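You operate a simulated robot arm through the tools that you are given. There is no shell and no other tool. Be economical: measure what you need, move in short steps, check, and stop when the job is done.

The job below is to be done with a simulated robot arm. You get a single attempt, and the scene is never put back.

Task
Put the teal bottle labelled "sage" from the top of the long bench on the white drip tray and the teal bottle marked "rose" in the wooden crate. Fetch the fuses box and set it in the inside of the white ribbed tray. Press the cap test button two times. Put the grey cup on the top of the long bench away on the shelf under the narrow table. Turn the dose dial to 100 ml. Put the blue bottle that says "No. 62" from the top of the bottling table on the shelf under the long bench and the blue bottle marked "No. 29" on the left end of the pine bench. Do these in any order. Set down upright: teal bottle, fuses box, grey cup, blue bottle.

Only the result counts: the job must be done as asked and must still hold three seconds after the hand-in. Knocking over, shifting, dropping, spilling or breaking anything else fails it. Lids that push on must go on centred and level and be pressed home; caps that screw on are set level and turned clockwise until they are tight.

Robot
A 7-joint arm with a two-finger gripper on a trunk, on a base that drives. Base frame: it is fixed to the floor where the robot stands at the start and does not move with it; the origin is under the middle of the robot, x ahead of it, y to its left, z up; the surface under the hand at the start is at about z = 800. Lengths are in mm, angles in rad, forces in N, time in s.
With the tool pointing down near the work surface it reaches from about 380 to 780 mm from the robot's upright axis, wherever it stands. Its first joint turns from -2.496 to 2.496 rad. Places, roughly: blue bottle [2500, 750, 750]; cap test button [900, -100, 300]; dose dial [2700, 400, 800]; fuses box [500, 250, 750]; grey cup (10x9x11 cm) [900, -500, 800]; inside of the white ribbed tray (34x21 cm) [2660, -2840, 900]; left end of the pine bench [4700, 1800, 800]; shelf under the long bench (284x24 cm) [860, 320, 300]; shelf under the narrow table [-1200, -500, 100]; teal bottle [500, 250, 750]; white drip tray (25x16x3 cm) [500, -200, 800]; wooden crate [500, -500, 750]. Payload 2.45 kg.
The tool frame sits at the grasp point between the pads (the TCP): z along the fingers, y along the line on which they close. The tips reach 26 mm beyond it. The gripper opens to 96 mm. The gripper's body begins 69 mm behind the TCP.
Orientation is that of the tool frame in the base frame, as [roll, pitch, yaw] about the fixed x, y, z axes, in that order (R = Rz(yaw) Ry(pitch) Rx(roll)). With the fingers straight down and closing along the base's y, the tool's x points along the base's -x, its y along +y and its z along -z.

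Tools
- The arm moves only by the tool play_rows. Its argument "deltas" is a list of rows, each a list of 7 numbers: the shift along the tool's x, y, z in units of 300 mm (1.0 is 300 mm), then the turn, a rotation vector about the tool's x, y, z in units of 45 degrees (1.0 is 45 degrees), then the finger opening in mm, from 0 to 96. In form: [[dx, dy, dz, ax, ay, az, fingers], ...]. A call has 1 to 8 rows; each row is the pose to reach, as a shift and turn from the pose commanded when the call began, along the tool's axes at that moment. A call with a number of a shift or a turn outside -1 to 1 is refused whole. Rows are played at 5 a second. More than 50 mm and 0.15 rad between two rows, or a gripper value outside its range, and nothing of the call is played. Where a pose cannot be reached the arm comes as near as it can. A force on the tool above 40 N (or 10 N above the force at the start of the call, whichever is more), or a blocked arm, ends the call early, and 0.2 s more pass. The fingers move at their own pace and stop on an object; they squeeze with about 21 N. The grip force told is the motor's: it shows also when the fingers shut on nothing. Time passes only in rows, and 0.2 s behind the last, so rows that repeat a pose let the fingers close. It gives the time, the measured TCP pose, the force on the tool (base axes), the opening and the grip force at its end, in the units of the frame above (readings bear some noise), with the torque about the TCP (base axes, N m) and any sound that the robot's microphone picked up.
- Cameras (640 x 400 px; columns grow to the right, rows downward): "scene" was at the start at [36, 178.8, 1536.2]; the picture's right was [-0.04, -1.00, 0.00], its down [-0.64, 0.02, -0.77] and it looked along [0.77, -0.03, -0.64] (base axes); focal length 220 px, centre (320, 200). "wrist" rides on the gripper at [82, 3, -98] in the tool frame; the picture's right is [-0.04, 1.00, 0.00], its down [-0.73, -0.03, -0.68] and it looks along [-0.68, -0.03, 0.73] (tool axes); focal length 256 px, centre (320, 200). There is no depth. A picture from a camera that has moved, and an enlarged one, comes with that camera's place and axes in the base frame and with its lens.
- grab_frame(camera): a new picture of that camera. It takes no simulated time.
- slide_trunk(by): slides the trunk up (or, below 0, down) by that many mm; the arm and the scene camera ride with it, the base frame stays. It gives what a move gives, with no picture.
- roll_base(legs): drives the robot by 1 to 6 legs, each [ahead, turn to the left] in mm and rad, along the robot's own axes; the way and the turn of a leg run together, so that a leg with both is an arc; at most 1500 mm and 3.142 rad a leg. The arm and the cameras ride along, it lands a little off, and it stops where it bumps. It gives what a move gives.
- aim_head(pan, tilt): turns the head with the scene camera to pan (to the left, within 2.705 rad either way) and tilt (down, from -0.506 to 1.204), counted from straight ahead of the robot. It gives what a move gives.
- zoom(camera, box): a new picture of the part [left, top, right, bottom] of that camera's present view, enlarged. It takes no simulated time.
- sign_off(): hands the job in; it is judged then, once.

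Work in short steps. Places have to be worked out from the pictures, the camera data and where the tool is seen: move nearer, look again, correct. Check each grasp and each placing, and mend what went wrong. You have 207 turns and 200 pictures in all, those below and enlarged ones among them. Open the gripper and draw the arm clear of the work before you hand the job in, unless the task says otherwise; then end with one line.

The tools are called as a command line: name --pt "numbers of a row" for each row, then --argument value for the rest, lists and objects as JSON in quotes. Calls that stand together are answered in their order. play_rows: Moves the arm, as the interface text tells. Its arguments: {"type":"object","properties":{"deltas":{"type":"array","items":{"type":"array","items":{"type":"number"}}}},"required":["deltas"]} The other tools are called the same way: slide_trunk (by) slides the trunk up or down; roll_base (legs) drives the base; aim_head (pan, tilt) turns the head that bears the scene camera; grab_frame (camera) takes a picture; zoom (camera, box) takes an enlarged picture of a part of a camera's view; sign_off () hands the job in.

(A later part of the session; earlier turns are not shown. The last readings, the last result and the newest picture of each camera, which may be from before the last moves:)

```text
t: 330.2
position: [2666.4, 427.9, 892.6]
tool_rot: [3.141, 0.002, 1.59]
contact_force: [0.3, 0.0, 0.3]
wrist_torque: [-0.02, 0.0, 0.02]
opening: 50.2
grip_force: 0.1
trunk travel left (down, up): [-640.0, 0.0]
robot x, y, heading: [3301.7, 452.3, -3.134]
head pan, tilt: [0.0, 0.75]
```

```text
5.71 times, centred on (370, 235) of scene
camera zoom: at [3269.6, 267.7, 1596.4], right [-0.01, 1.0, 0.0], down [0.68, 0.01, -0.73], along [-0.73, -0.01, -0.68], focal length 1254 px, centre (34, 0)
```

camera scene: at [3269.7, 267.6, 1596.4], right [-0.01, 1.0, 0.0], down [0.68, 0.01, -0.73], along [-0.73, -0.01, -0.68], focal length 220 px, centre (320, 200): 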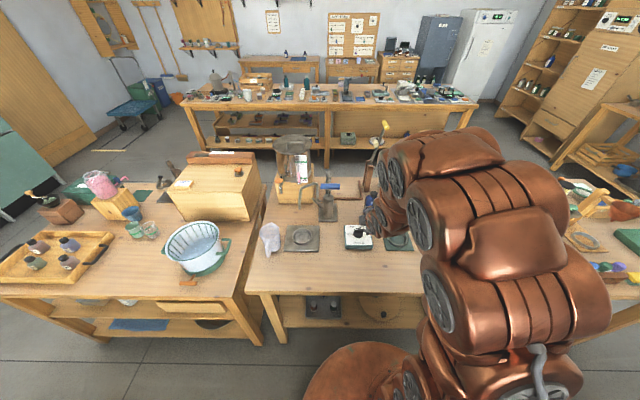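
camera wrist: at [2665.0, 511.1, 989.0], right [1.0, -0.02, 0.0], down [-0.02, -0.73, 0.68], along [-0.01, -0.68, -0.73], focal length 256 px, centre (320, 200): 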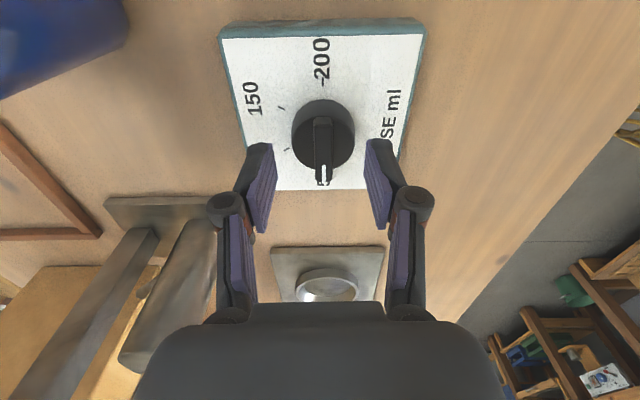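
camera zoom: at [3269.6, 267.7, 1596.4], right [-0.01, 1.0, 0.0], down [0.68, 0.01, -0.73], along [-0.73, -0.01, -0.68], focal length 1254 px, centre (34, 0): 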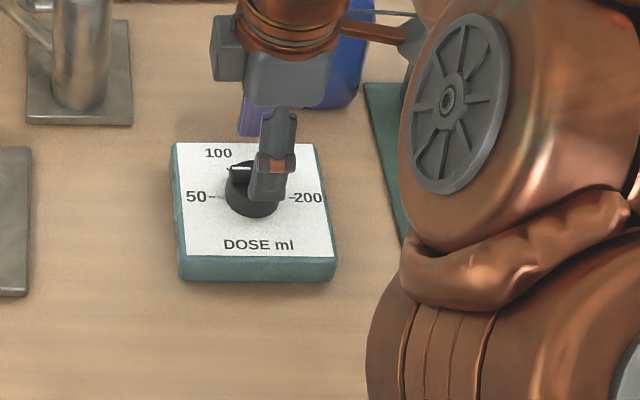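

The bar is centred between the fingers. I descend so that the tips flank the bar, and close.

play_rows --pt "0 0 0.04 0 0 0 50" --pt "0 0 0.07 0 0 0 50" --pt "0 0 0.09 0 0 0 50" --pt "0 0 0.09 0 0 0 20" --pt "0 0 0.09 0 0 0 4" --pt "0 0 0.09 0 0 0 4" --pt "0 0 0.09 0 0 0 4"

grab_frame --camera "wrist"

```text
t: 331.8
position: [2667.0, 428.5, 865.2]
tool_rot: [3.138, 0.002, 1.589]
contact_force: [19.3, 0.9, -2.1]
wrist_torque: [0.12, -0.56, 0.06]
opening: 39.5
grip_force: 45.3
trunk travel left (down, up): [-640.0, 0.0]
robot x, y, heading: [3299.0, 453.8, -3.128]
head pan, tilt: [0.0, 0.75]
```

```text
70 pictures are left
camera wrist: at [2666.6, 510.7, 962.2], right [1.0, -0.02, 0.0], down [-0.02, -0.73, 0.68], along [-0.01, -0.68, -0.73], focal length 256 px, centre (320, 200)
```

wrist: 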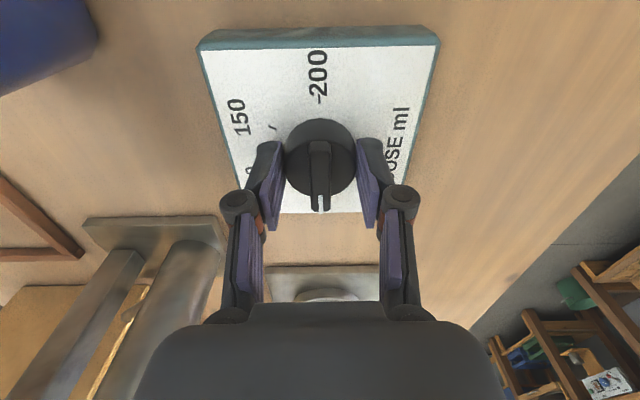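

The fingers closed on the 39 mm knob body, with 19 N sideways, so I'm slightly off centre. I shift 2 mm in +x and re-read.

play_rows --pt "0 0.007 0 0 0 0 4" --pt "0 0.007 0 0 0 0 4"

```text
t: 332.4
position: [2667.6, 428.4, 864.6]
tool_rot: [-3.141, 0.002, 1.59]
contact_force: [9.9, 3.4, -9.3]
wrist_torque: [0.11, 0.15, 0.0]
opening: 39.6
grip_force: 44.7
trunk travel left (down, up): [-640.0, 0.0]
robot x, y, heading: [3297.6, 447.8, -3.133]
head pan, tilt: [0.0, 0.75]
```

Better. I turn clockwise 30° and look.

play_rows --pt "0 0.007 0 0 0 0.13 4" --pt "0 0.007 0 0 0 0.27 4" --pt "0 0.007 0 0 0 0.4 4" --pt "0 0.007 0 0 0 0.54 4" --pt "0 0.007 0 0 0 0.667 4"

grab_frame --camera "wrist"

zoom --camera "scene" --box '[320, 200, 420, 270]'

```text
t: 333.6
position: [2667.3, 427.8, 865.3]
tool_rot: [3.14, 0.005, 1.063]
contact_force: [-18.5, 6.1, -12.9]
wrist_torque: [0.14, 0.62, -0.03]
opening: 39.7
grip_force: 44.6
trunk travel left (down, up): [-640.0, 0.0]
robot x, y, heading: [3298.7, 443.6, -3.131]
head pan, tilt: [0.0, 0.75]
```

```text
69 pictures are left
camera wrist: at [2708.4, 498.6, 962.4], right [0.85, -0.52, 0.0], down [-0.38, -0.62, 0.68], along [-0.35, -0.58, -0.73], focal length 256 px, centre (320, 200)
```

wrist: 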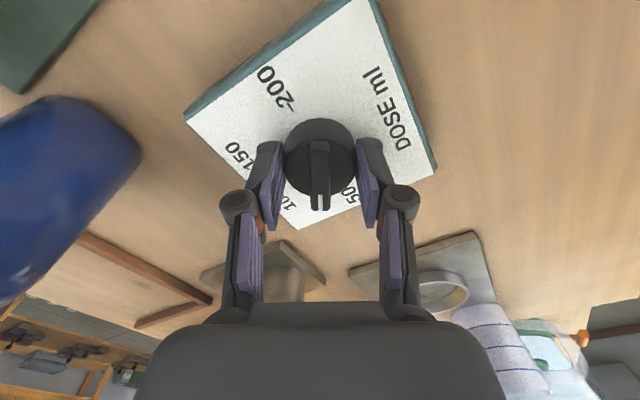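

```text
5.71 times, centred on (370, 235) of scene
camera zoom: at [3267.4, 268.1, 1596.4], right [-0.01, 1.0, 0.0], down [0.68, 0.01, -0.73], along [-0.73, -0.01, -0.68], focal length 1254 px, centre (34, 0)
```

zoom: 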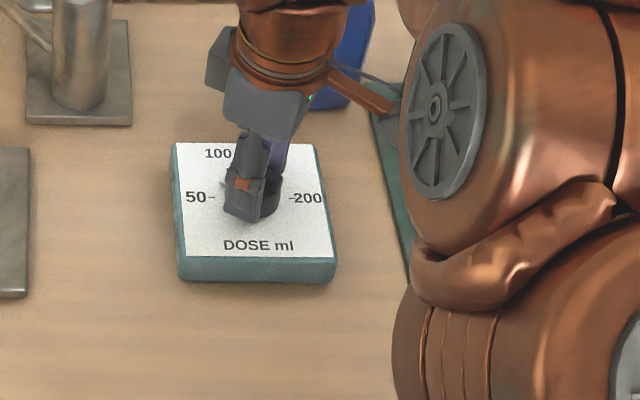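

The knob follows. I turn the remaining 30° to final yaw ≈0.543, easing the side load.

play_rows --pt "-0.0032 -0.0058 0 0 0 0.0 4" --pt "-0.0032 -0.0058 0 0 0 0.13 4" --pt "-0.0032 -0.0058 0 0 0 0.27 4" --pt "-0.0032 -0.0058 0 0 0 0.4 4" --pt "-0.0032 -0.0058 0 0 0 0.54 4" --pt "-0.0032 -0.0058 0 0 0 0.662 4" --pt "-0.0032 -0.0058 0 0 0 0.662 4"

grab_frame --camera "wrist"

```text
t: 335.2
position: [2668.9, 427.5, 865.5]
tool_rot: [3.139, 0.0, 0.544]
contact_force: [-2.1, 1.6, 1.1]
wrist_torque: [0.01, -0.09, 0.02]
opening: 39.4
grip_force: 44.9
trunk travel left (down, up): [-640.0, 0.0]
robot x, y, heading: [3301.6, 451.4, -3.131]
head pan, tilt: [0.0, 0.75]
```

```text
67 pictures are left
camera wrist: at [2737.4, 468.1, 962.8], right [0.48, -0.88, 0.0], down [-0.64, -0.35, 0.68], along [-0.59, -0.33, -0.73], focal length 256 px, centre (320, 200)
```

wrist: 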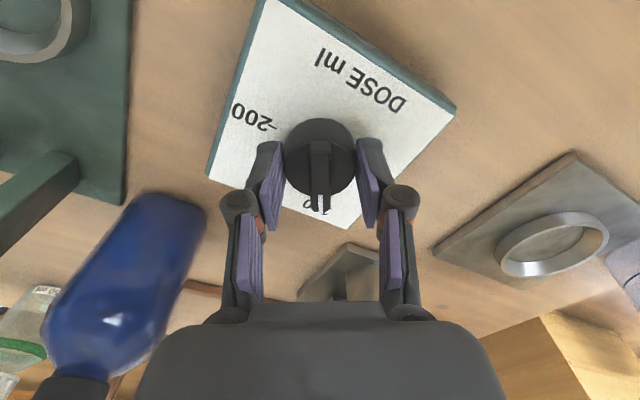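

Turned 60°. I open and rise to inspect the pointer.

play_rows --pt "0 0 0 0 0 0 45" --pt "0 0 0 0 0 0 60" --pt "0 0 -0.05 0 0 0 60" --pt "0 0 -0.15 0 0 0 60" --pt "0 0 -0.3 0 0 0 60" --pt "0 0 -0.45 0 0 0 60"

grab_frame --camera "wrist"

zoom --camera "scene" --box '[320, 200, 420, 270]'

```text
t: 336.6
position: [2666.7, 427.2, 1000.4]
tool_rot: [3.137, 0.003, 0.546]
contact_force: [-0.3, 0.2, 0.5]
wrist_torque: [-0.01, 0.01, 0.0]
opening: 59.9
grip_force: 0.1
trunk travel left (down, up): [-640.0, 0.0]
robot x, y, heading: [3296.2, 449.7, -3.128]
head pan, tilt: [0.0, 0.75]
```

```text
66 pictures are left
camera wrist: at [2736.2, 468.5, 1098.5], right [0.48, -0.88, 0.0], down [-0.64, -0.35, 0.68], along [-0.59, -0.33, -0.73], focal length 256 px, centre (320, 200)
```

wrist: 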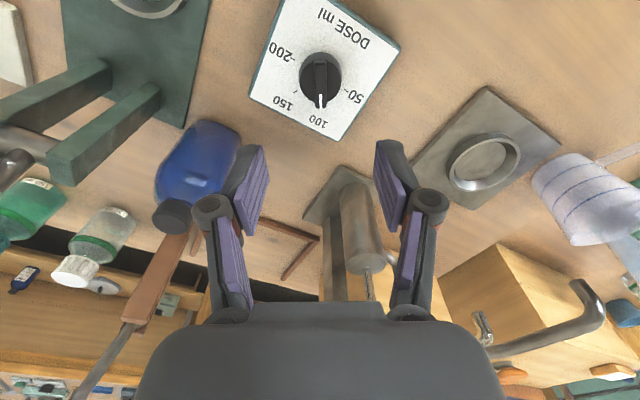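

```text
5.71 times, centred on (370, 235) of scene
camera zoom: at [3269.2, 267.7, 1596.4], right [-0.01, 1.0, 0.0], down [0.68, 0.01, -0.73], along [-0.73, -0.01, -0.68], focal length 1254 px, centre (34, 0)
```

zoom: 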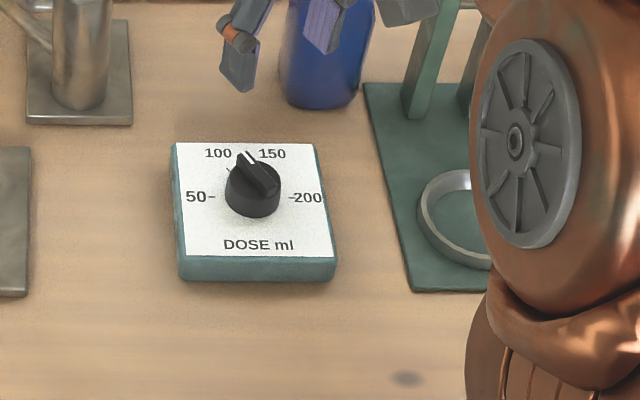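

I zoom to judge alignment with the 100 tick.

zoom --camera "wrist" --box '[260, 30, 380, 150]'

```text
3.33 times, centred on (320, 90) of wrist
camera zoom: at [2736.2, 468.5, 1098.5], right [0.48, -0.88, 0.0], down [-0.64, -0.35, 0.68], along [-0.59, -0.33, -0.73], focal length 853 px, centre (320, 567)
```

zoom: 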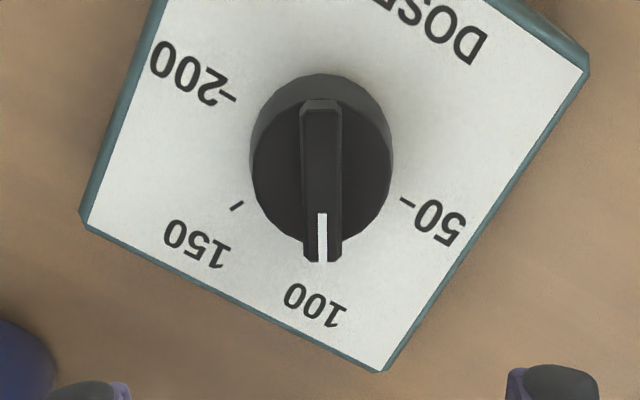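

The pointer is exactly on 100. Next No.29: I square the hand, raise it, tilt it forward 45°.

play_rows --pt "0 0 -0.05 0 0 0.17 82" --pt "0 0 -0.1 0 0 0.34 82" --pt "0 0 -0.15 0 0 0.52 82" --pt "0 0 -0.2 0 0 0.695 82"

play_rows --pt "0 -0.04 0 0 -0.17 0 82" --pt "0 -0.08 0 0 -0.34 0 82" --pt "0 -0.12 0 0 -0.51 0 82" --pt "0 -0.16 0 0 -0.68 0 82" --pt "0 -0.2 0 0 -0.85 0 82" --pt "0 -0.25 0 0 -1.0 0 82"

grab_frame --camera "wrist"

grab_frame --camera "scene"

```text
t: 337.6
position: [2667.7, 428.0, 1060.4]
tool_rot: [3.139, 0.002, -0.004]
contact_force: [0.4, 0.1, -0.1]
wrist_torque: [-0.03, 0.0, 0.01]
opening: 82.0
grip_force: 0.0
trunk travel left (down, up): [-640.0, 0.0]
robot x, y, heading: [3299.8, 450.8, -3.128]
head pan, tilt: [0.0, 0.75]
```

```text
t: 339.0
position: [2668.6, 504.1, 1061.4]
tool_rot: [3.137, 0.787, -0.005]
contact_force: [-1.6, 0.2, 0.0]
wrist_torque: [0.04, 0.01, 0.01]
opening: 82.0
grip_force: 0.1
trunk travel left (down, up): [-640.0, 0.0]
robot x, y, heading: [3298.9, 450.0, -3.126]
head pan, tilt: [0.0, 0.75]
```

```text
63 pictures are left
camera wrist: at [2793.0, 500.4, 1071.0], right [-0.03, -1.0, 0.03], down [-0.04, 0.03, 1.0], along [-1.0, 0.03, -0.04], focal length 256 px, centre (320, 200)
```

wrist: 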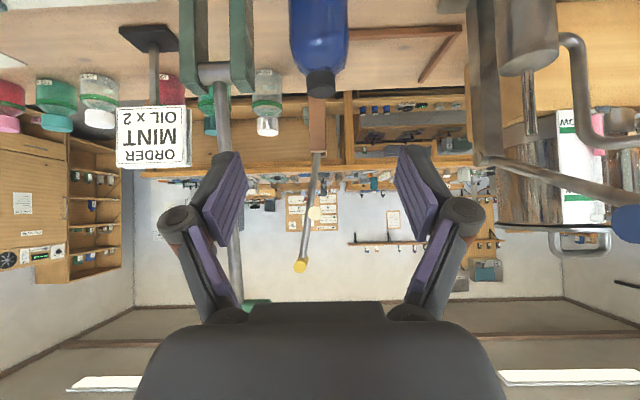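

```text
62 pictures are left
camera scene: at [3269.3, 267.6, 1596.3], right [-0.01, 1.0, 0.0], down [0.68, 0.01, -0.73], along [-0.73, -0.01, -0.68], focal length 220 px, centre (320, 200)
```

scene: 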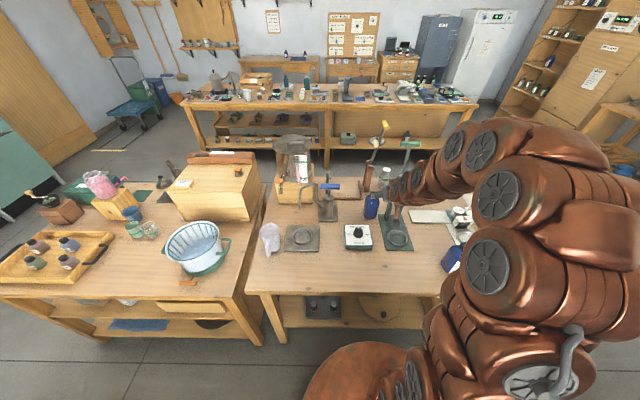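

Bottle is centred at y≈508; the green post is ~68 mm to its side. I drive 90 mm closer, then move over the bottle.

roll_base --legs '[[90, 0]]'

play_rows --pt "-0.04 -0.008 0.08 0 0 0 82" --pt "-0.06 -0.012 0.16 0 0 0 82" --pt "-0.03 -0.012 0.21 0 0 0 82" --pt "0.02 -0.012 0.25 0 0 0 82"

grab_frame --camera "wrist"

zoom --camera "scene" --box '[310, 120, 450, 260]'

```text
t: 340.1
position: [2578.9, 500.8, 1060.1]
tool_rot: [3.138, 0.783, -0.002]
contact_force: [-0.1, 0.2, 0.1]
wrist_torque: [0.01, 0.02, -0.01]
opening: 82.2
grip_force: 0.2
trunk travel left (down, up): [-640.0, 0.0]
robot x, y, heading: [3209.2, 450.4, -3.131]
head pan, tilt: [0.0, 0.75]
```

```text
t: 341.1
position: [2528.8, 503.5, 1002.4]
tool_rot: [3.136, 0.783, -0.002]
contact_force: [-0.4, -0.4, 0.1]
wrist_torque: [0.01, -0.01, -0.04]
opening: 82.1
grip_force: 0.0
trunk travel left (down, up): [-640.0, 0.0]
robot x, y, heading: [3210.6, 448.6, -3.129]
head pan, tilt: [0.0, 0.75]
```

```text
61 pictures are left
camera wrist: at [2654.3, 501.8, 1012.8], right [-0.03, -1.0, 0.03], down [-0.04, 0.03, 1.0], along [-1.0, 0.03, -0.04], focal length 256 px, centre (320, 200)
```

wrist: 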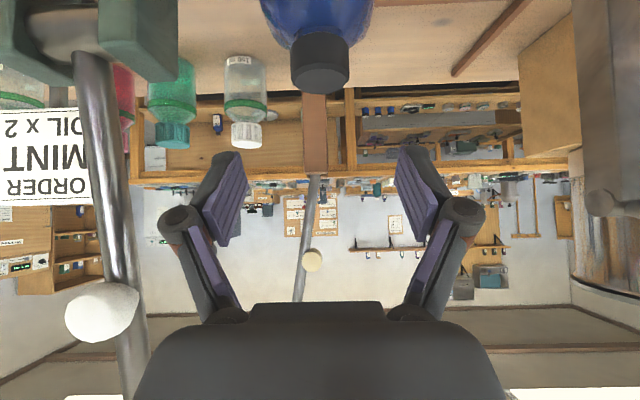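

```text
2.86 times, centred on (380, 190) of scene
camera zoom: at [3179.4, 266.5, 1596.4], right [-0.01, 1.0, 0.0], down [0.68, 0.01, -0.73], along [-0.73, -0.01, -0.68], focal length 627 px, centre (149, 229)
```

zoom: 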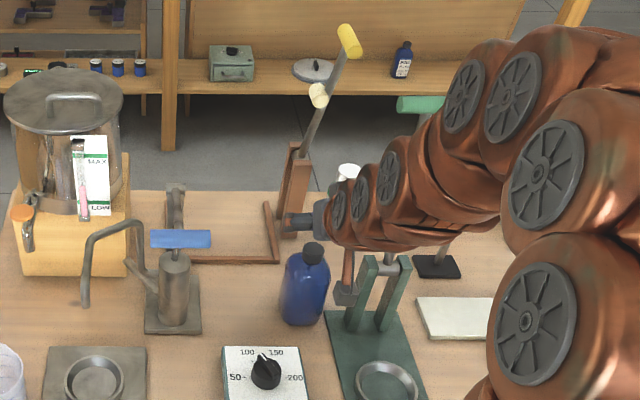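

Cap is centred between the fingers. I descend to z≈870 and look before closing.

play_rows --pt "0.08 0 0.08 0 0 0 82" --pt "0.16 0 0.16 0 0 0 82" --pt "0.24 0 0.24 0 0 0 82" --pt "0.31 0 0.312 0 0 0 82"

grab_frame --camera "wrist"

zoom --camera "scene" --box '[310, 120, 450, 260]'

```text
t: 342.1
position: [2528.4, 503.7, 870.1]
tool_rot: [3.136, 0.784, -0.004]
contact_force: [1.3, -0.2, 0.7]
wrist_torque: [-0.02, 0.02, -0.01]
opening: 82.1
grip_force: 0.1
trunk travel left (down, up): [-640.0, 0.0]
robot x, y, heading: [3210.5, 446.5, -3.13]
head pan, tilt: [0.0, 0.75]
```

```text
59 pictures are left
camera wrist: at [2654.1, 500.9, 880.7], right [-0.03, -1.0, 0.03], down [-0.04, 0.03, 1.0], along [-1.0, 0.03, -0.04], focal length 256 px, centre (320, 200)
```

wrist: 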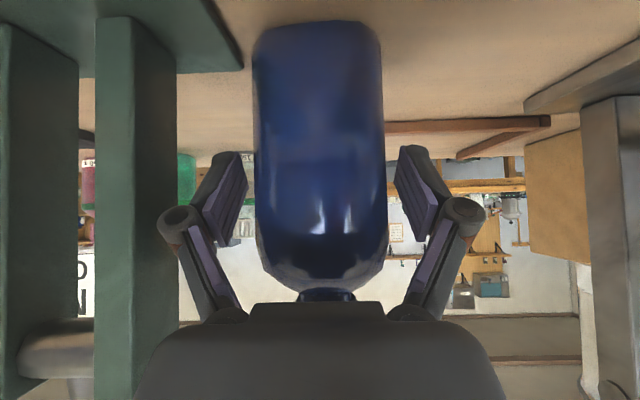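

```text
2.86 times, centred on (380, 190) of scene
camera zoom: at [3179.5, 266.5, 1596.4], right [-0.01, 1.0, 0.0], down [0.68, 0.01, -0.73], along [-0.73, -0.01, -0.68], focal length 627 px, centre (149, 229)
```

zoom: 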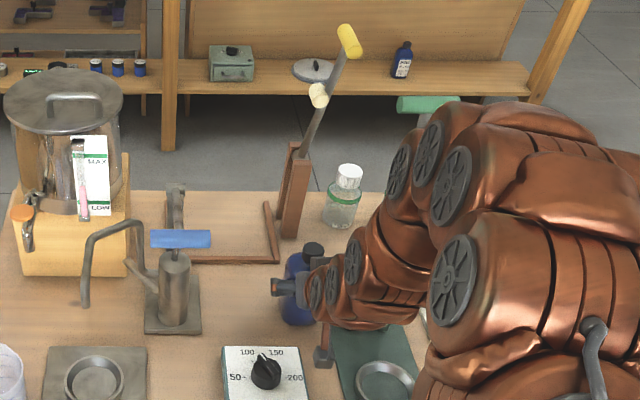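

Perfectly straddled without contact. I close.

play_rows --pt "0 0 0 0 0 0 70" --pt "0 0 0 0 0 0 50" --pt "0 0 0 0 0 0 45" --pt "0 0 0 0 0 0 45"

play_rows --pt "-0.012 0 -0.012 0 0 0 40" --pt "-0.035 0 -0.035 0 0 0 40" --pt "-0.07 0 -0.07 0 0 0 40" --pt "-0.11 0 -0.11 0 0 0 40" --pt "-0.155 0 -0.155 0 0 0 40" --pt "-0.205 0 -0.205 0 0 0 40" --pt "-0.26 0 -0.26 0 0 0 40" --pt "-0.31 0 -0.31 0 0 0 40"

grab_frame --camera "wrist"

```text
t: 343.1
position: [2529.0, 503.0, 871.8]
tool_rot: [3.136, 0.783, -0.003]
contact_force: [0.1, -0.9, 1.7]
wrist_torque: [0.01, 0.15, 0.07]
opening: 64.2
grip_force: 21.3
trunk travel left (down, up): [-640.0, 0.0]
robot x, y, heading: [3211.9, 445.9, -3.125]
head pan, tilt: [0.0, 0.75]
```

```text
t: 344.9
position: [2528.7, 503.6, 1001.5]
tool_rot: [3.137, 0.783, -0.002]
contact_force: [0.2, 0.0, -4.7]
wrist_torque: [0.01, -0.03, 0.0]
opening: 64.1
grip_force: 20.5
trunk travel left (down, up): [-640.0, 0.0]
robot x, y, heading: [3206.1, 448.5, -3.129]
head pan, tilt: [0.0, 0.75]
```

```text
57 pictures are left
camera wrist: at [2653.6, 501.5, 1013.5], right [-0.03, -1.0, 0.03], down [-0.04, 0.03, 1.0], along [-1.0, 0.03, -0.04], focal length 256 px, centre (320, 200)
```

wrist: 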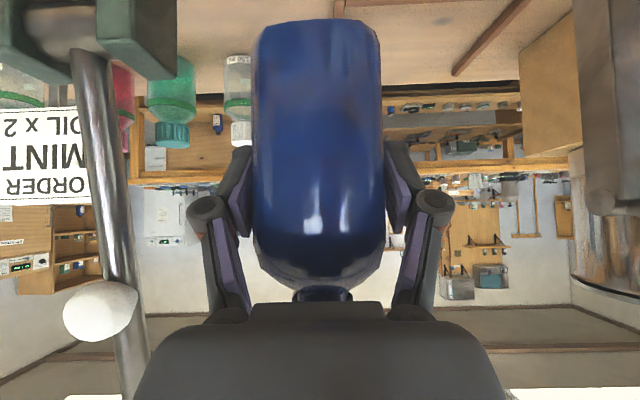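

No.29 is held. I back away from the table, drive to y≈1800 and face the pine bench.

roll_base --legs '[[-380, 0], [0, -1.58], [1350, 0], [0, -1.571]]'

aim_head --pan 0.1 --tilt 0.55

grab_frame --camera "scene"

grab_frame --camera "wrist"

```text
t: 361.4
position: [4244.8, 1748.8, 1002.2]
tool_rot: [3.136, 0.785, 3.125]
contact_force: [0.5, 0.2, -4.9]
wrist_torque: [-0.02, 0.04, -0.03]
opening: 63.8
grip_force: 20.8
trunk travel left (down, up): [-640.0, 0.0]
robot x, y, heading: [3565.0, 1811.6, 0.003]
head pan, tilt: [0.0, 0.75]
```

```text
t: 362.1
position: [4244.4, 1748.6, 1001.8]
tool_rot: [3.137, 0.784, 3.127]
contact_force: [0.2, -0.4, -3.6]
wrist_torque: [0.0, 0.01, 0.0]
opening: 63.8
grip_force: 20.8
trunk travel left (down, up): [-640.0, 0.0]
robot x, y, heading: [3564.5, 1815.4, -0.001]
head pan, tilt: [0.099, 0.55]
```

```text
56 pictures are left
camera scene: at [3605.0, 2003.3, 1613.7], right [0.1, -1.0, 0.0], down [-0.52, -0.05, -0.85], along [0.85, 0.08, -0.52], focal length 220 px, centre (320, 200)
```

scene: 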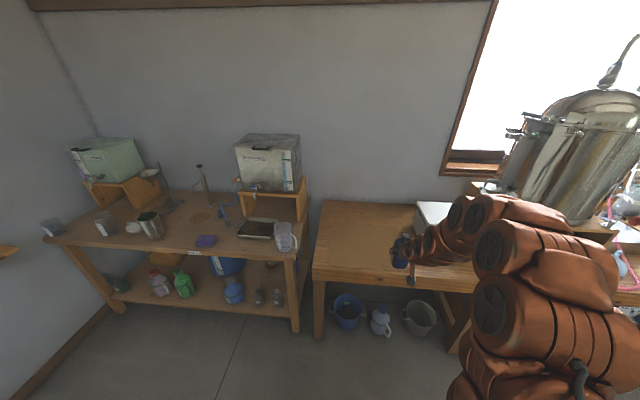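

```text
55 pictures are left
camera wrist: at [4115.0, 1753.8, 1013.1], right [0.04, 1.0, 0.03], down [0.04, -0.03, 1.0], along [1.0, -0.04, -0.04], focal length 256 px, centre (320, 200)
```

wrist: 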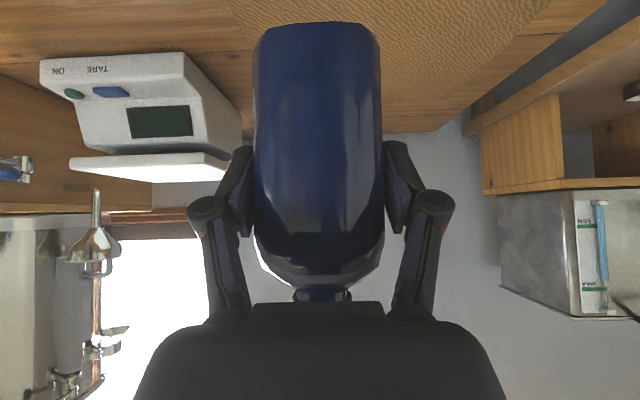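

I zoom on the pine bench's left end.

zoom --camera "scene" --box '[300, 180, 460, 290]'

```text
3.64 times, centred on (380, 235) of scene
camera zoom: at [3605.0, 2003.3, 1613.7], right [0.1, -1.0, 0.0], down [-0.52, -0.05, -0.85], along [0.85, 0.08, -0.52], focal length 798 px, centre (102, 73)
```

zoom: 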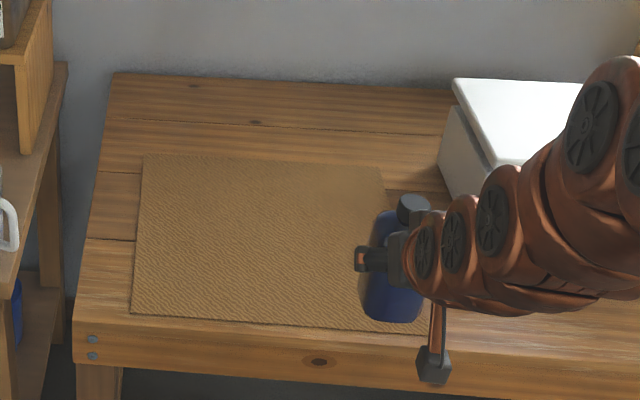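

A mat covers the left end, x 4350–4690, y 1630–2035. I'll stand the bottle near [4540,1830]. Drive 290 mm closer and shift left.

roll_base --legs '[[290, 0]]'

play_rows --pt "0 0.06 0 0 0 0 40" --pt "0 0.15 0 0 0 0 40" --pt "0 0.23 0 0 0 0 40" --pt "0 0.27 0 0 0 0 40"

grab_frame --camera "scene"

grab_frame --camera "wrist"

```text
t: 364.1
position: [4537.2, 1748.8, 1002.8]
tool_rot: [3.135, 0.785, 3.128]
contact_force: [0.6, 0.4, -4.0]
wrist_torque: [-0.02, 0.07, -0.01]
opening: 64.0
grip_force: 20.9
trunk travel left (down, up): [-640.0, 0.0]
robot x, y, heading: [3856.6, 1812.3, 0.004]
head pan, tilt: [0.099, 0.55]
```

```text
t: 365.1
position: [4538.8, 1829.6, 1002.7]
tool_rot: [3.136, 0.785, 3.128]
contact_force: [-0.8, -0.2, -4.1]
wrist_torque: [-0.01, 0.02, -0.01]
opening: 63.9
grip_force: 20.8
trunk travel left (down, up): [-640.0, 0.0]
robot x, y, heading: [3857.0, 1811.5, 0.002]
head pan, tilt: [0.099, 0.55]
```

```text
53 pictures are left
camera scene: at [3898.4, 2003.3, 1613.7], right [0.1, -1.0, 0.0], down [-0.52, -0.05, -0.85], along [0.85, 0.08, -0.52], focal length 220 px, centre (320, 200)
```

scene: 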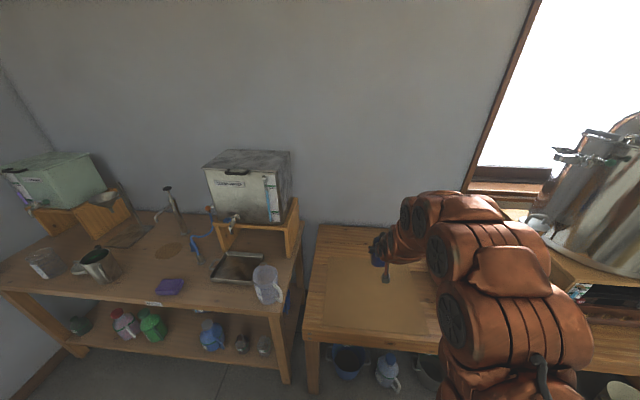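

```text
52 pictures are left
camera wrist: at [4409.3, 1835.2, 1012.5], right [0.04, 1.0, 0.03], down [0.04, -0.03, 1.0], along [1.0, -0.04, -0.04], focal length 256 px, centre (320, 200)
```

wrist: 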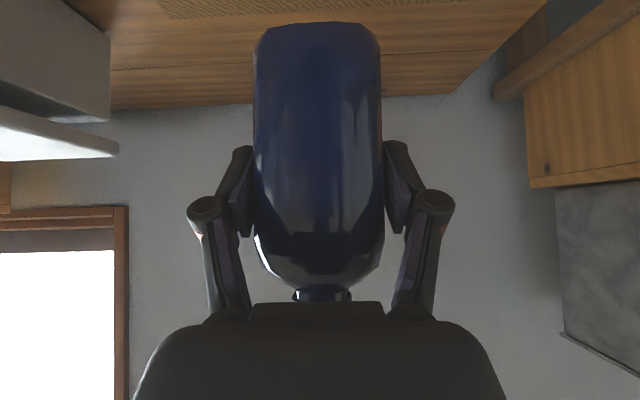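

I lower 105 mm, then in small steps.

play_rows --pt "0.06 0 0.06 0 0 0 40" --pt "0.13 0 0.13 0 0 0 40" --pt "0.2 0 0.2 0 0 0 40" --pt "0.2475 0 0.2475 0 0 0 40"

grab_frame --camera "wrist"

play_rows --pt "0.0118 0 0.0118 0 0 0 40" --pt "0.0236 0 0.0236 0 0 0 40" --pt "0.0354 0 0.0354 0 0 0 40" --pt "0.0424 0 0.0424 0 0 0 40"

```text
t: 366.1
position: [4538.9, 1830.0, 896.4]
tool_rot: [3.136, 0.784, 3.129]
contact_force: [-0.1, 0.2, -4.8]
wrist_torque: [-0.01, 0.08, -0.01]
opening: 63.8
grip_force: 21.2
trunk travel left (down, up): [-640.0, 0.0]
robot x, y, heading: [3858.9, 1812.9, -0.005]
head pan, tilt: [0.099, 0.55]
```

```text
51 pictures are left
camera wrist: at [4409.6, 1835.5, 907.8], right [0.04, 1.0, 0.03], down [0.04, -0.03, 1.0], along [1.0, -0.04, -0.04], focal length 256 px, centre (320, 200)
```

wrist: 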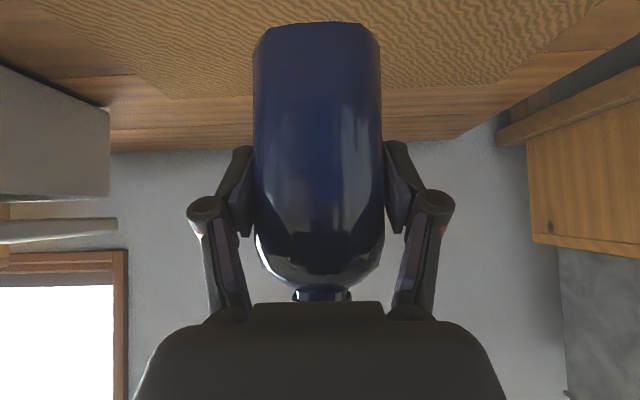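

```text
t: 367.1
position: [4539.0, 1830.2, 880.5]
tool_rot: [3.136, 0.784, 3.128]
contact_force: [0.6, -0.6, -4.2]
wrist_torque: [-0.02, 0.04, -0.02]
opening: 64.0
grip_force: 21.2
trunk travel left (down, up): [-640.0, 0.0]
robot x, y, heading: [3857.2, 1812.7, -0.002]
head pan, tilt: [0.099, 0.55]
```

play_rows --pt "0.0059 0 0.0059 0 0 0 40" --pt "0.0118 0 0.0118 0 0 0 40" --pt "0.0177 0 0.0177 0 0 0 40"

```text
t: 367.9
position: [4536.9, 1829.3, 871.4]
tool_rot: [3.135, 0.782, 3.129]
contact_force: [0.0, 0.2, -3.7]
wrist_torque: [0.01, 0.04, 0.02]
opening: 63.8
grip_force: 20.9
trunk travel left (down, up): [-640.0, 0.0]
robot x, y, heading: [3856.2, 1811.9, -0.002]
head pan, tilt: [0.099, 0.55]
```

Still hanging free; I continue down in 2.5 mm steps.

play_rows --pt "0.0059 0 0.0059 0 0 0 40" --pt "0.0094 0 0.0094 0 0 0 40"

grab_frame --camera "wrist"

```text
t: 368.5
position: [4538.9, 1830.3, 868.0]
tool_rot: [3.135, 0.782, 3.128]
contact_force: [-0.3, -0.4, -4.2]
wrist_torque: [0.03, 0.02, 0.02]
opening: 64.1
grip_force: 21.6
trunk travel left (down, up): [-640.0, 0.0]
robot x, y, heading: [3860.0, 1811.8, 0.002]
head pan, tilt: [0.099, 0.55]
```

```text
50 pictures are left
camera wrist: at [4409.1, 1835.5, 878.7], right [0.04, 1.0, 0.03], down [0.04, -0.03, 1.0], along [1.0, -0.04, -0.04], focal length 256 px, centre (320, 200)
```

wrist: 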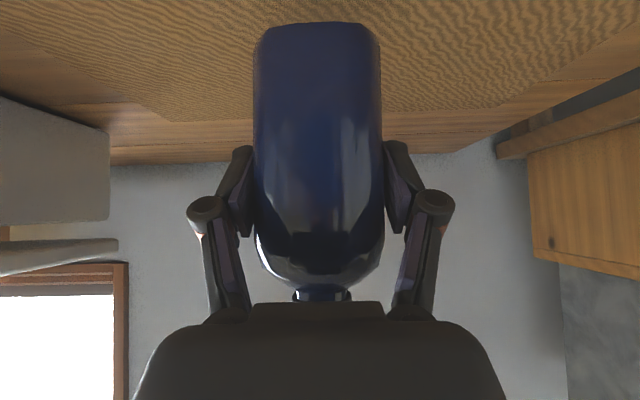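

The mat surface works out at z≈766, so about 30 mm remain. I lower 20 mm, then small steps.

play_rows --pt "0.016 0 0.016 0 0 0 40" --pt "0.032 0 0.032 0 0 0 40" --pt "0.047 0 0.047 0 0 0 40"

play_rows --pt "0.0059 0 0.0059 0 0 0 40" --pt "0.0118 0 0.0118 0 0 0 40" --pt "0.0118 0 0.0118 0 0 0 40"

```text
t: 369.3
position: [4538.7, 1829.9, 848.3]
tool_rot: [3.136, 0.783, 3.129]
contact_force: [0.0, 0.0, -3.7]
wrist_torque: [-0.01, 0.03, -0.02]
opening: 63.8
grip_force: 21.2
trunk travel left (down, up): [-640.0, 0.0]
robot x, y, heading: [3853.8, 1809.7, -0.002]
head pan, tilt: [0.099, 0.55]
```

```text
t: 370.1
position: [4538.5, 1829.9, 843.5]
tool_rot: [3.138, 0.784, 3.129]
contact_force: [-0.2, -0.2, -4.9]
wrist_torque: [0.02, 0.07, 0.02]
opening: 63.9
grip_force: 20.7
trunk travel left (down, up): [-640.0, 0.0]
robot x, y, heading: [3860.4, 1812.6, -0.002]
head pan, tilt: [0.099, 0.55]
```

play_rows --pt "0.0059 0 0.0059 0 0 0 40" --pt "0.0118 0 0.0118 0 0 0 40" --pt "0.0118 0 0.0118 0 0 0 40"

grab_frame --camera "wrist"

```text
t: 370.9
position: [4538.4, 1830.5, 838.1]
tool_rot: [3.138, 0.782, 3.128]
contact_force: [-0.4, -0.6, -3.8]
wrist_torque: [-0.04, 0.03, -0.01]
opening: 63.9
grip_force: 21.4
trunk travel left (down, up): [-640.0, 0.0]
robot x, y, heading: [3856.2, 1813.8, -0.003]
head pan, tilt: [0.099, 0.55]
```

```text
49 pictures are left
camera wrist: at [4409.0, 1835.7, 849.1], right [0.04, 1.0, 0.03], down [0.04, -0.03, 1.0], along [1.0, -0.04, -0.04], focal length 256 px, centre (320, 200)
```

wrist: 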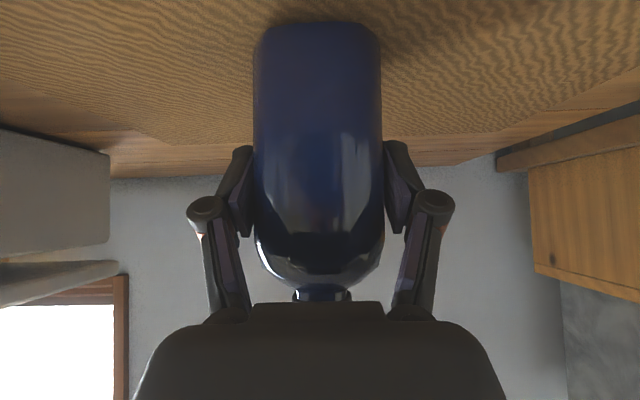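

The contact shadow is close now. I continue.

play_rows --pt "0.0047 0 0.0047 0 0 0 40" --pt "0.0094 0 0.0094 0 0 0 40" --pt "0.0094 0 0.0094 0 0 0 40"

play_rows --pt "0.0047 0 0.0047 0 0 0 40" --pt "0.007 0 0.007 0 0 0 40" --pt "0.007 0 0.007 0 0 0 40"

```text
t: 371.7
position: [4537.4, 1830.3, 834.3]
tool_rot: [3.137, 0.786, 3.129]
contact_force: [-0.2, -0.1, 0.7]
wrist_torque: [-0.14, 0.06, 0.0]
opening: 63.7
grip_force: 20.6
trunk travel left (down, up): [-640.0, 0.0]
robot x, y, heading: [3853.6, 1811.1, 0.004]
head pan, tilt: [0.099, 0.55]
```

```text
t: 372.5
position: [4539.1, 1831.8, 832.6]
tool_rot: [3.136, 0.784, 3.128]
contact_force: [4.7, 4.0, 12.3]
wrist_torque: [0.06, -0.31, 0.12]
opening: 64.2
grip_force: 21.3
trunk travel left (down, up): [-640.0, 0.0]
robot x, y, heading: [3860.9, 1812.6, -0.002]
head pan, tilt: [0.099, 0.55]
```

Seated (12 N). I open and withdraw back and up along the fingers.

play_rows --pt "0 0 0 0 0 0 67" --pt "0 0 0 0 0 0 76" --pt "0 0 0 0 0 0 90" --pt "0 0 0 0 0 0 96" --pt "0 0 -0.06 0 0 0 96" --pt "0 0 -0.18 0 0 0 96" --pt "-0.1 0 -0.3 0 0 0 96" --pt "-0.22 0 -0.4 0 0 0 96"

grab_frame --camera "wrist"

grab_frame --camera "scene"

```text
t: 374.3
position: [4499.7, 1831.2, 964.8]
tool_rot: [3.135, 0.784, 3.128]
contact_force: [0.9, 0.1, -0.6]
wrist_torque: [0.02, -0.03, 0.0]
opening: 96.0
grip_force: 0.1
trunk travel left (down, up): [-640.0, 0.0]
robot x, y, heading: [3859.1, 1815.0, -0.004]
head pan, tilt: [0.099, 0.55]
```

```text
48 pictures are left
camera wrist: at [4371.4, 1835.1, 975.5], right [0.04, 1.0, 0.03], down [0.04, -0.03, 1.0], along [1.0, -0.04, -0.04], focal length 256 px, centre (320, 200)
```

wrist: 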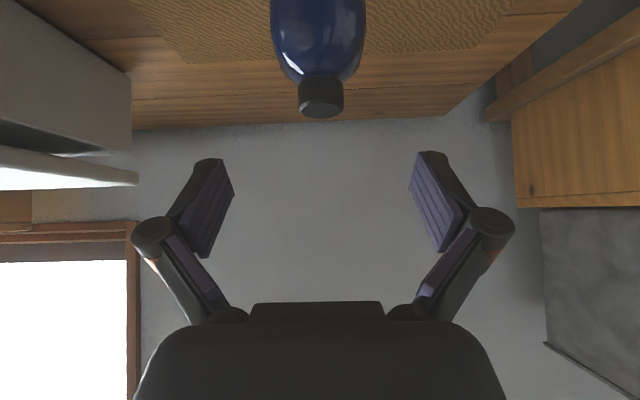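

```text
47 pictures are left
camera scene: at [3898.4, 2003.3, 1613.8], right [0.1, -1.0, 0.0], down [-0.52, -0.05, -0.85], along [0.85, 0.08, -0.52], focal length 220 px, centre (320, 200)
```

scene: 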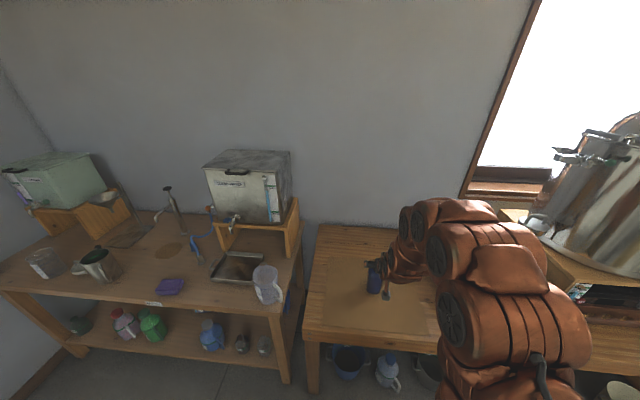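

No.29 stands upright on the mat. Now the grey cup: drive back round to the long bench's back side.

roll_base --legs '[[-270, 0], [0, 1.571], [535, 0], [0, 1.571], [1500, 0], [370, 0]]'

roll_base --legs '[[0, 1.571], [1500, 0]]'

```text
t: 395.6
position: [1077.7, 2332.1, 964.5]
tool_rot: [3.136, 0.783, -0.012]
contact_force: [0.7, 1.3, -0.2]
wrist_torque: [-0.03, -0.01, 0.01]
opening: 95.8
grip_force: 0.0
trunk travel left (down, up): [-640.0, 0.0]
robot x, y, heading: [1720.3, 2344.9, -3.138]
head pan, tilt: [0.099, 0.55]
```

```text
t: 406.8
position: [1708.8, 205.8, 963.8]
tool_rot: [3.138, 0.783, 1.538]
contact_force: [-0.7, 1.0, 0.5]
wrist_torque: [-0.01, -0.03, 0.03]
opening: 95.9
grip_force: 0.1
trunk travel left (down, up): [-640.0, 0.0]
robot x, y, heading: [1704.3, 848.7, -1.587]
head pan, tilt: [0.099, 0.55]
```

Continue to y≈−490 and face the bench.

roll_base --legs '[[1335, 0], [0, -1.555]]'

aim_head --pan 0.0 --tilt 0.75

grab_frame --camera "scene"

grab_frame --camera "wrist"

```text
t: 417.3
position: [1025.9, -489.9, 965.5]
tool_rot: [3.135, 0.783, -0.041]
contact_force: [0.1, -0.1, 0.8]
wrist_torque: [0.0, -0.02, -0.02]
opening: 95.9
grip_force: 0.1
trunk travel left (down, up): [-640.0, 0.0]
robot x, y, heading: [1671.6, -491.1, 3.113]
head pan, tilt: [0.099, 0.55]
```

```text
t: 418.1
position: [1025.7, -489.7, 964.9]
tool_rot: [3.135, 0.785, -0.041]
contact_force: [0.2, -0.2, -0.4]
wrist_torque: [0.02, 0.02, -0.03]
opening: 96.3
grip_force: 0.1
trunk travel left (down, up): [-640.0, 0.0]
robot x, y, heading: [1669.2, -488.8, 3.117]
head pan, tilt: [0.0, 0.75]
```

```text
46 pictures are left
camera scene: at [1631.6, -671.2, 1596.4], right [0.03, 1.0, 0.0], down [0.68, -0.02, -0.73], along [-0.73, 0.02, -0.68], focal length 220 px, centre (320, 200)
```

scene: 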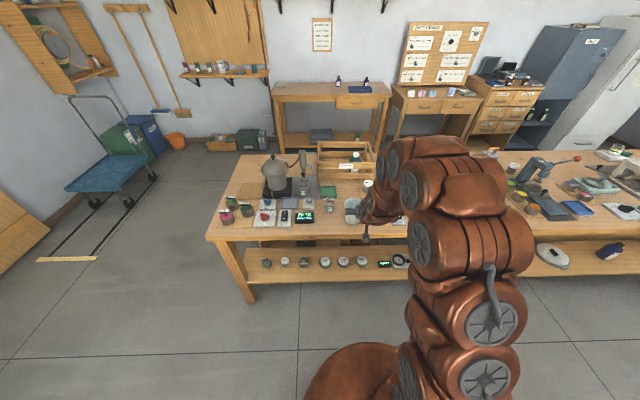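

```text
45 pictures are left
camera wrist: at [1150.6, -497.3, 975.1], right [-0.07, -1.0, 0.03], down [-0.04, 0.03, 1.0], along [-1.0, 0.07, -0.04], focal length 256 px, centre (320, 200)
```

wrist: 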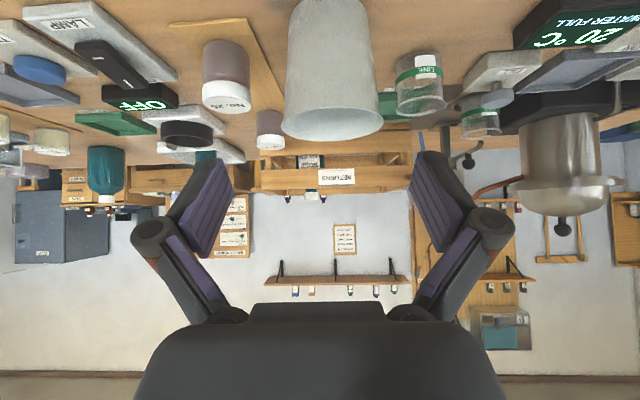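

At the right of the scene the No.62 bottle on the shelf looks slanted; I zoom to make sure that is only perspective.

zoom --camera "scene" --box '[520, 220, 640, 290]'

zoom --camera "scene" --box '[300, 160, 420, 240]'

```text
5.33 times, centred on (580, 255) of scene
camera zoom: at [1631.6, -671.2, 1596.4], right [0.03, 1.0, 0.0], down [0.68, -0.02, -0.73], along [-0.73, 0.02, -0.68], focal length 1170 px, centre (-1067, -93)
```

zoom: 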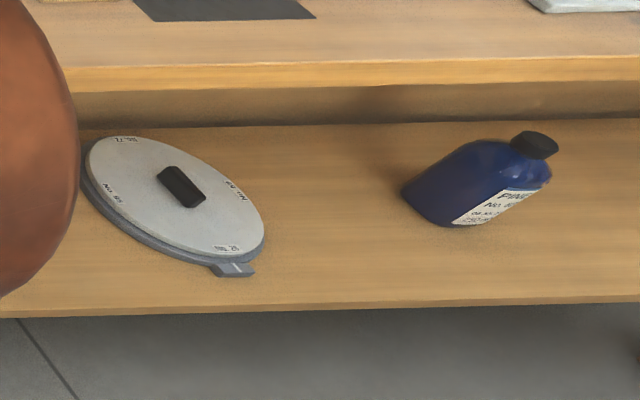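

```text
5.00 times, centred on (360, 200) of scene
camera zoom: at [1631.6, -671.2, 1596.4], right [0.03, 1.0, 0.0], down [0.68, -0.02, -0.73], along [-0.73, 0.02, -0.68], focal length 1097 px, centre (120, 200)
```

zoom: 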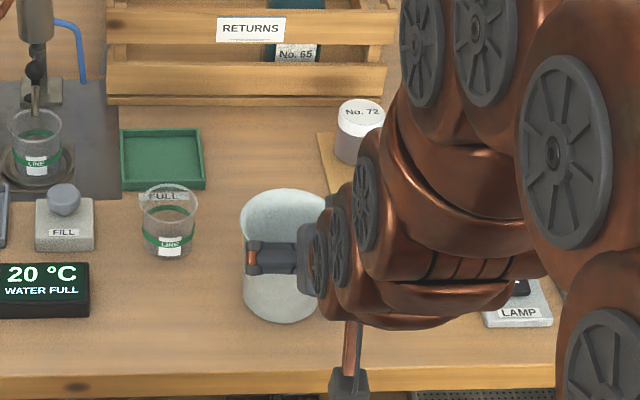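

No.62 is fine (just perspective). The cup's rim is about 90 mm wide, centred [917,−497], rim z≈895. I'll grip its near wall with a vertical hand: un-tilt, then turn −90°.

play_rows --pt "-0.02 0 -0.02 0 0.167 0 60" --pt "-0.04 0 -0.04 0 0.333 0 60" --pt "-0.06 0 -0.06 0 0.5 0 60" --pt "-0.08 0 -0.08 0 0.667 0 60" --pt "-0.1 0 -0.1 0 0.833 0 60" --pt "-0.1 0 -0.1 0 1.0 0 60"

play_rows --pt "0 0 0 0 0 -0.17 60" --pt "0 0 0 0 0 -0.34 60" --pt "0 0 0 0 0 -0.51 60" --pt "0 0 0 0 0 -0.68 60" --pt "0 0 0 0 0 -0.85 60" --pt "0 0 0 0 0 -1.0 60"

play_rows --pt "0 0 0 0 0 -0.17 50" --pt "0 0 0 0 0 -0.34 50" --pt "0 0 0 0 0 -0.51 50" --pt "0 0 0 0 0 -0.68 50" --pt "0 0 0 0 0 -0.85 50" --pt "0 0 0 0 0 -1.0 50"

grab_frame --camera "wrist"

```text
t: 419.5
position: [1027.2, -488.6, 1006.8]
tool_rot: [3.138, -0.003, -0.038]
contact_force: [0.5, 0.7, 0.3]
wrist_torque: [0.03, 0.08, 0.01]
opening: 59.7
grip_force: 0.0
trunk travel left (down, up): [-640.0, 0.0]
robot x, y, heading: [1669.2, -489.4, 3.113]
head pan, tilt: [0.0, 0.75]
```

```text
t: 420.9
position: [1025.8, -489.8, 1006.6]
tool_rot: [3.139, 0.0, 0.748]
contact_force: [-0.3, 0.3, -0.5]
wrist_torque: [-0.02, 0.0, 0.02]
opening: 60.2
grip_force: 0.1
trunk travel left (down, up): [-640.0, 0.0]
robot x, y, heading: [1667.8, -490.3, 3.109]
head pan, tilt: [0.0, 0.75]
```

```text
t: 422.3
position: [1026.7, -490.7, 1006.0]
tool_rot: [3.138, 0.003, 1.536]
contact_force: [-0.5, 0.1, -0.3]
wrist_torque: [0.01, 0.01, 0.0]
opening: 50.1
grip_force: 0.0
trunk travel left (down, up): [-640.0, 0.0]
robot x, y, heading: [1668.4, -488.1, 3.115]
head pan, tilt: [0.0, 0.75]
```

```text
42 pictures are left
camera wrist: at [1029.5, -407.0, 1103.5], right [1.0, -0.08, 0.0], down [-0.06, -0.73, 0.68], along [-0.05, -0.68, -0.73], focal length 256 px, centre (320, 200)
```

wrist: 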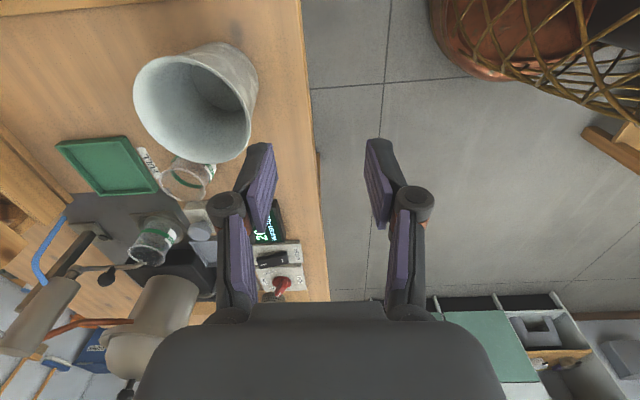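

Cup centre [917,−490], near rim wall at x≈964. I move over that wall and look before straddling it.

play_rows --pt "-0.004 -0.11 0.0 0 0 0 50" --pt "-0.008 -0.2165 0.02 0 0 0 50" --pt "-0.008 -0.2165 0.13 0 0 0 50" --pt "-0.008 -0.2165 0.23 0 0 0 50"

grab_frame --camera "wrist"

zoom --camera "scene" --box '[300, 160, 420, 240]'

```text
t: 423.3
position: [960.8, -488.4, 937.3]
tool_rot: [3.139, 0.004, 1.532]
contact_force: [-0.8, -0.8, -0.4]
wrist_torque: [0.01, 0.05, -0.02]
opening: 49.9
grip_force: 0.1
trunk travel left (down, up): [-640.0, 0.0]
robot x, y, heading: [1671.1, -491.0, 3.11]
head pan, tilt: [0.0, 0.75]
```

```text
41 pictures are left
camera wrist: at [965.1, -407.0, 1034.2], right [1.0, -0.08, 0.0], down [-0.06, -0.73, 0.68], along [-0.05, -0.68, -0.73], focal length 256 px, centre (320, 200)
```

wrist: 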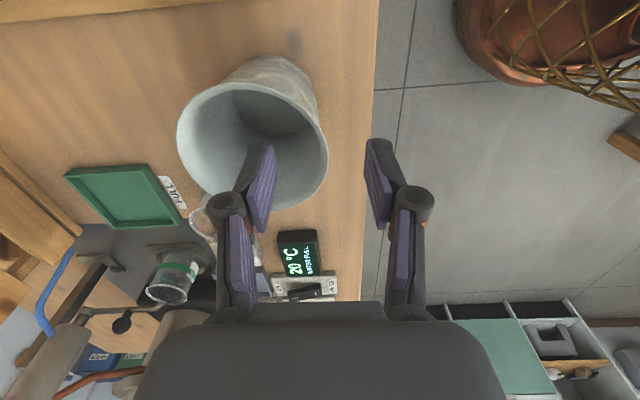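

```text
5.00 times, centred on (360, 200) of scene
camera zoom: at [1631.8, -671.2, 1596.4], right [0.03, 1.0, 0.0], down [0.68, -0.02, -0.73], along [-0.73, 0.02, -0.68], focal length 1097 px, centre (120, 200)
```

zoom: 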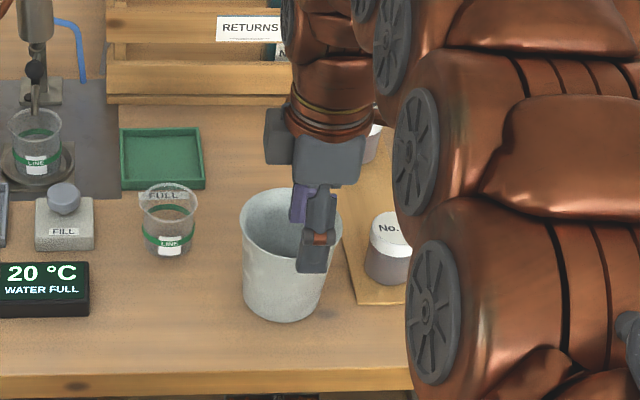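

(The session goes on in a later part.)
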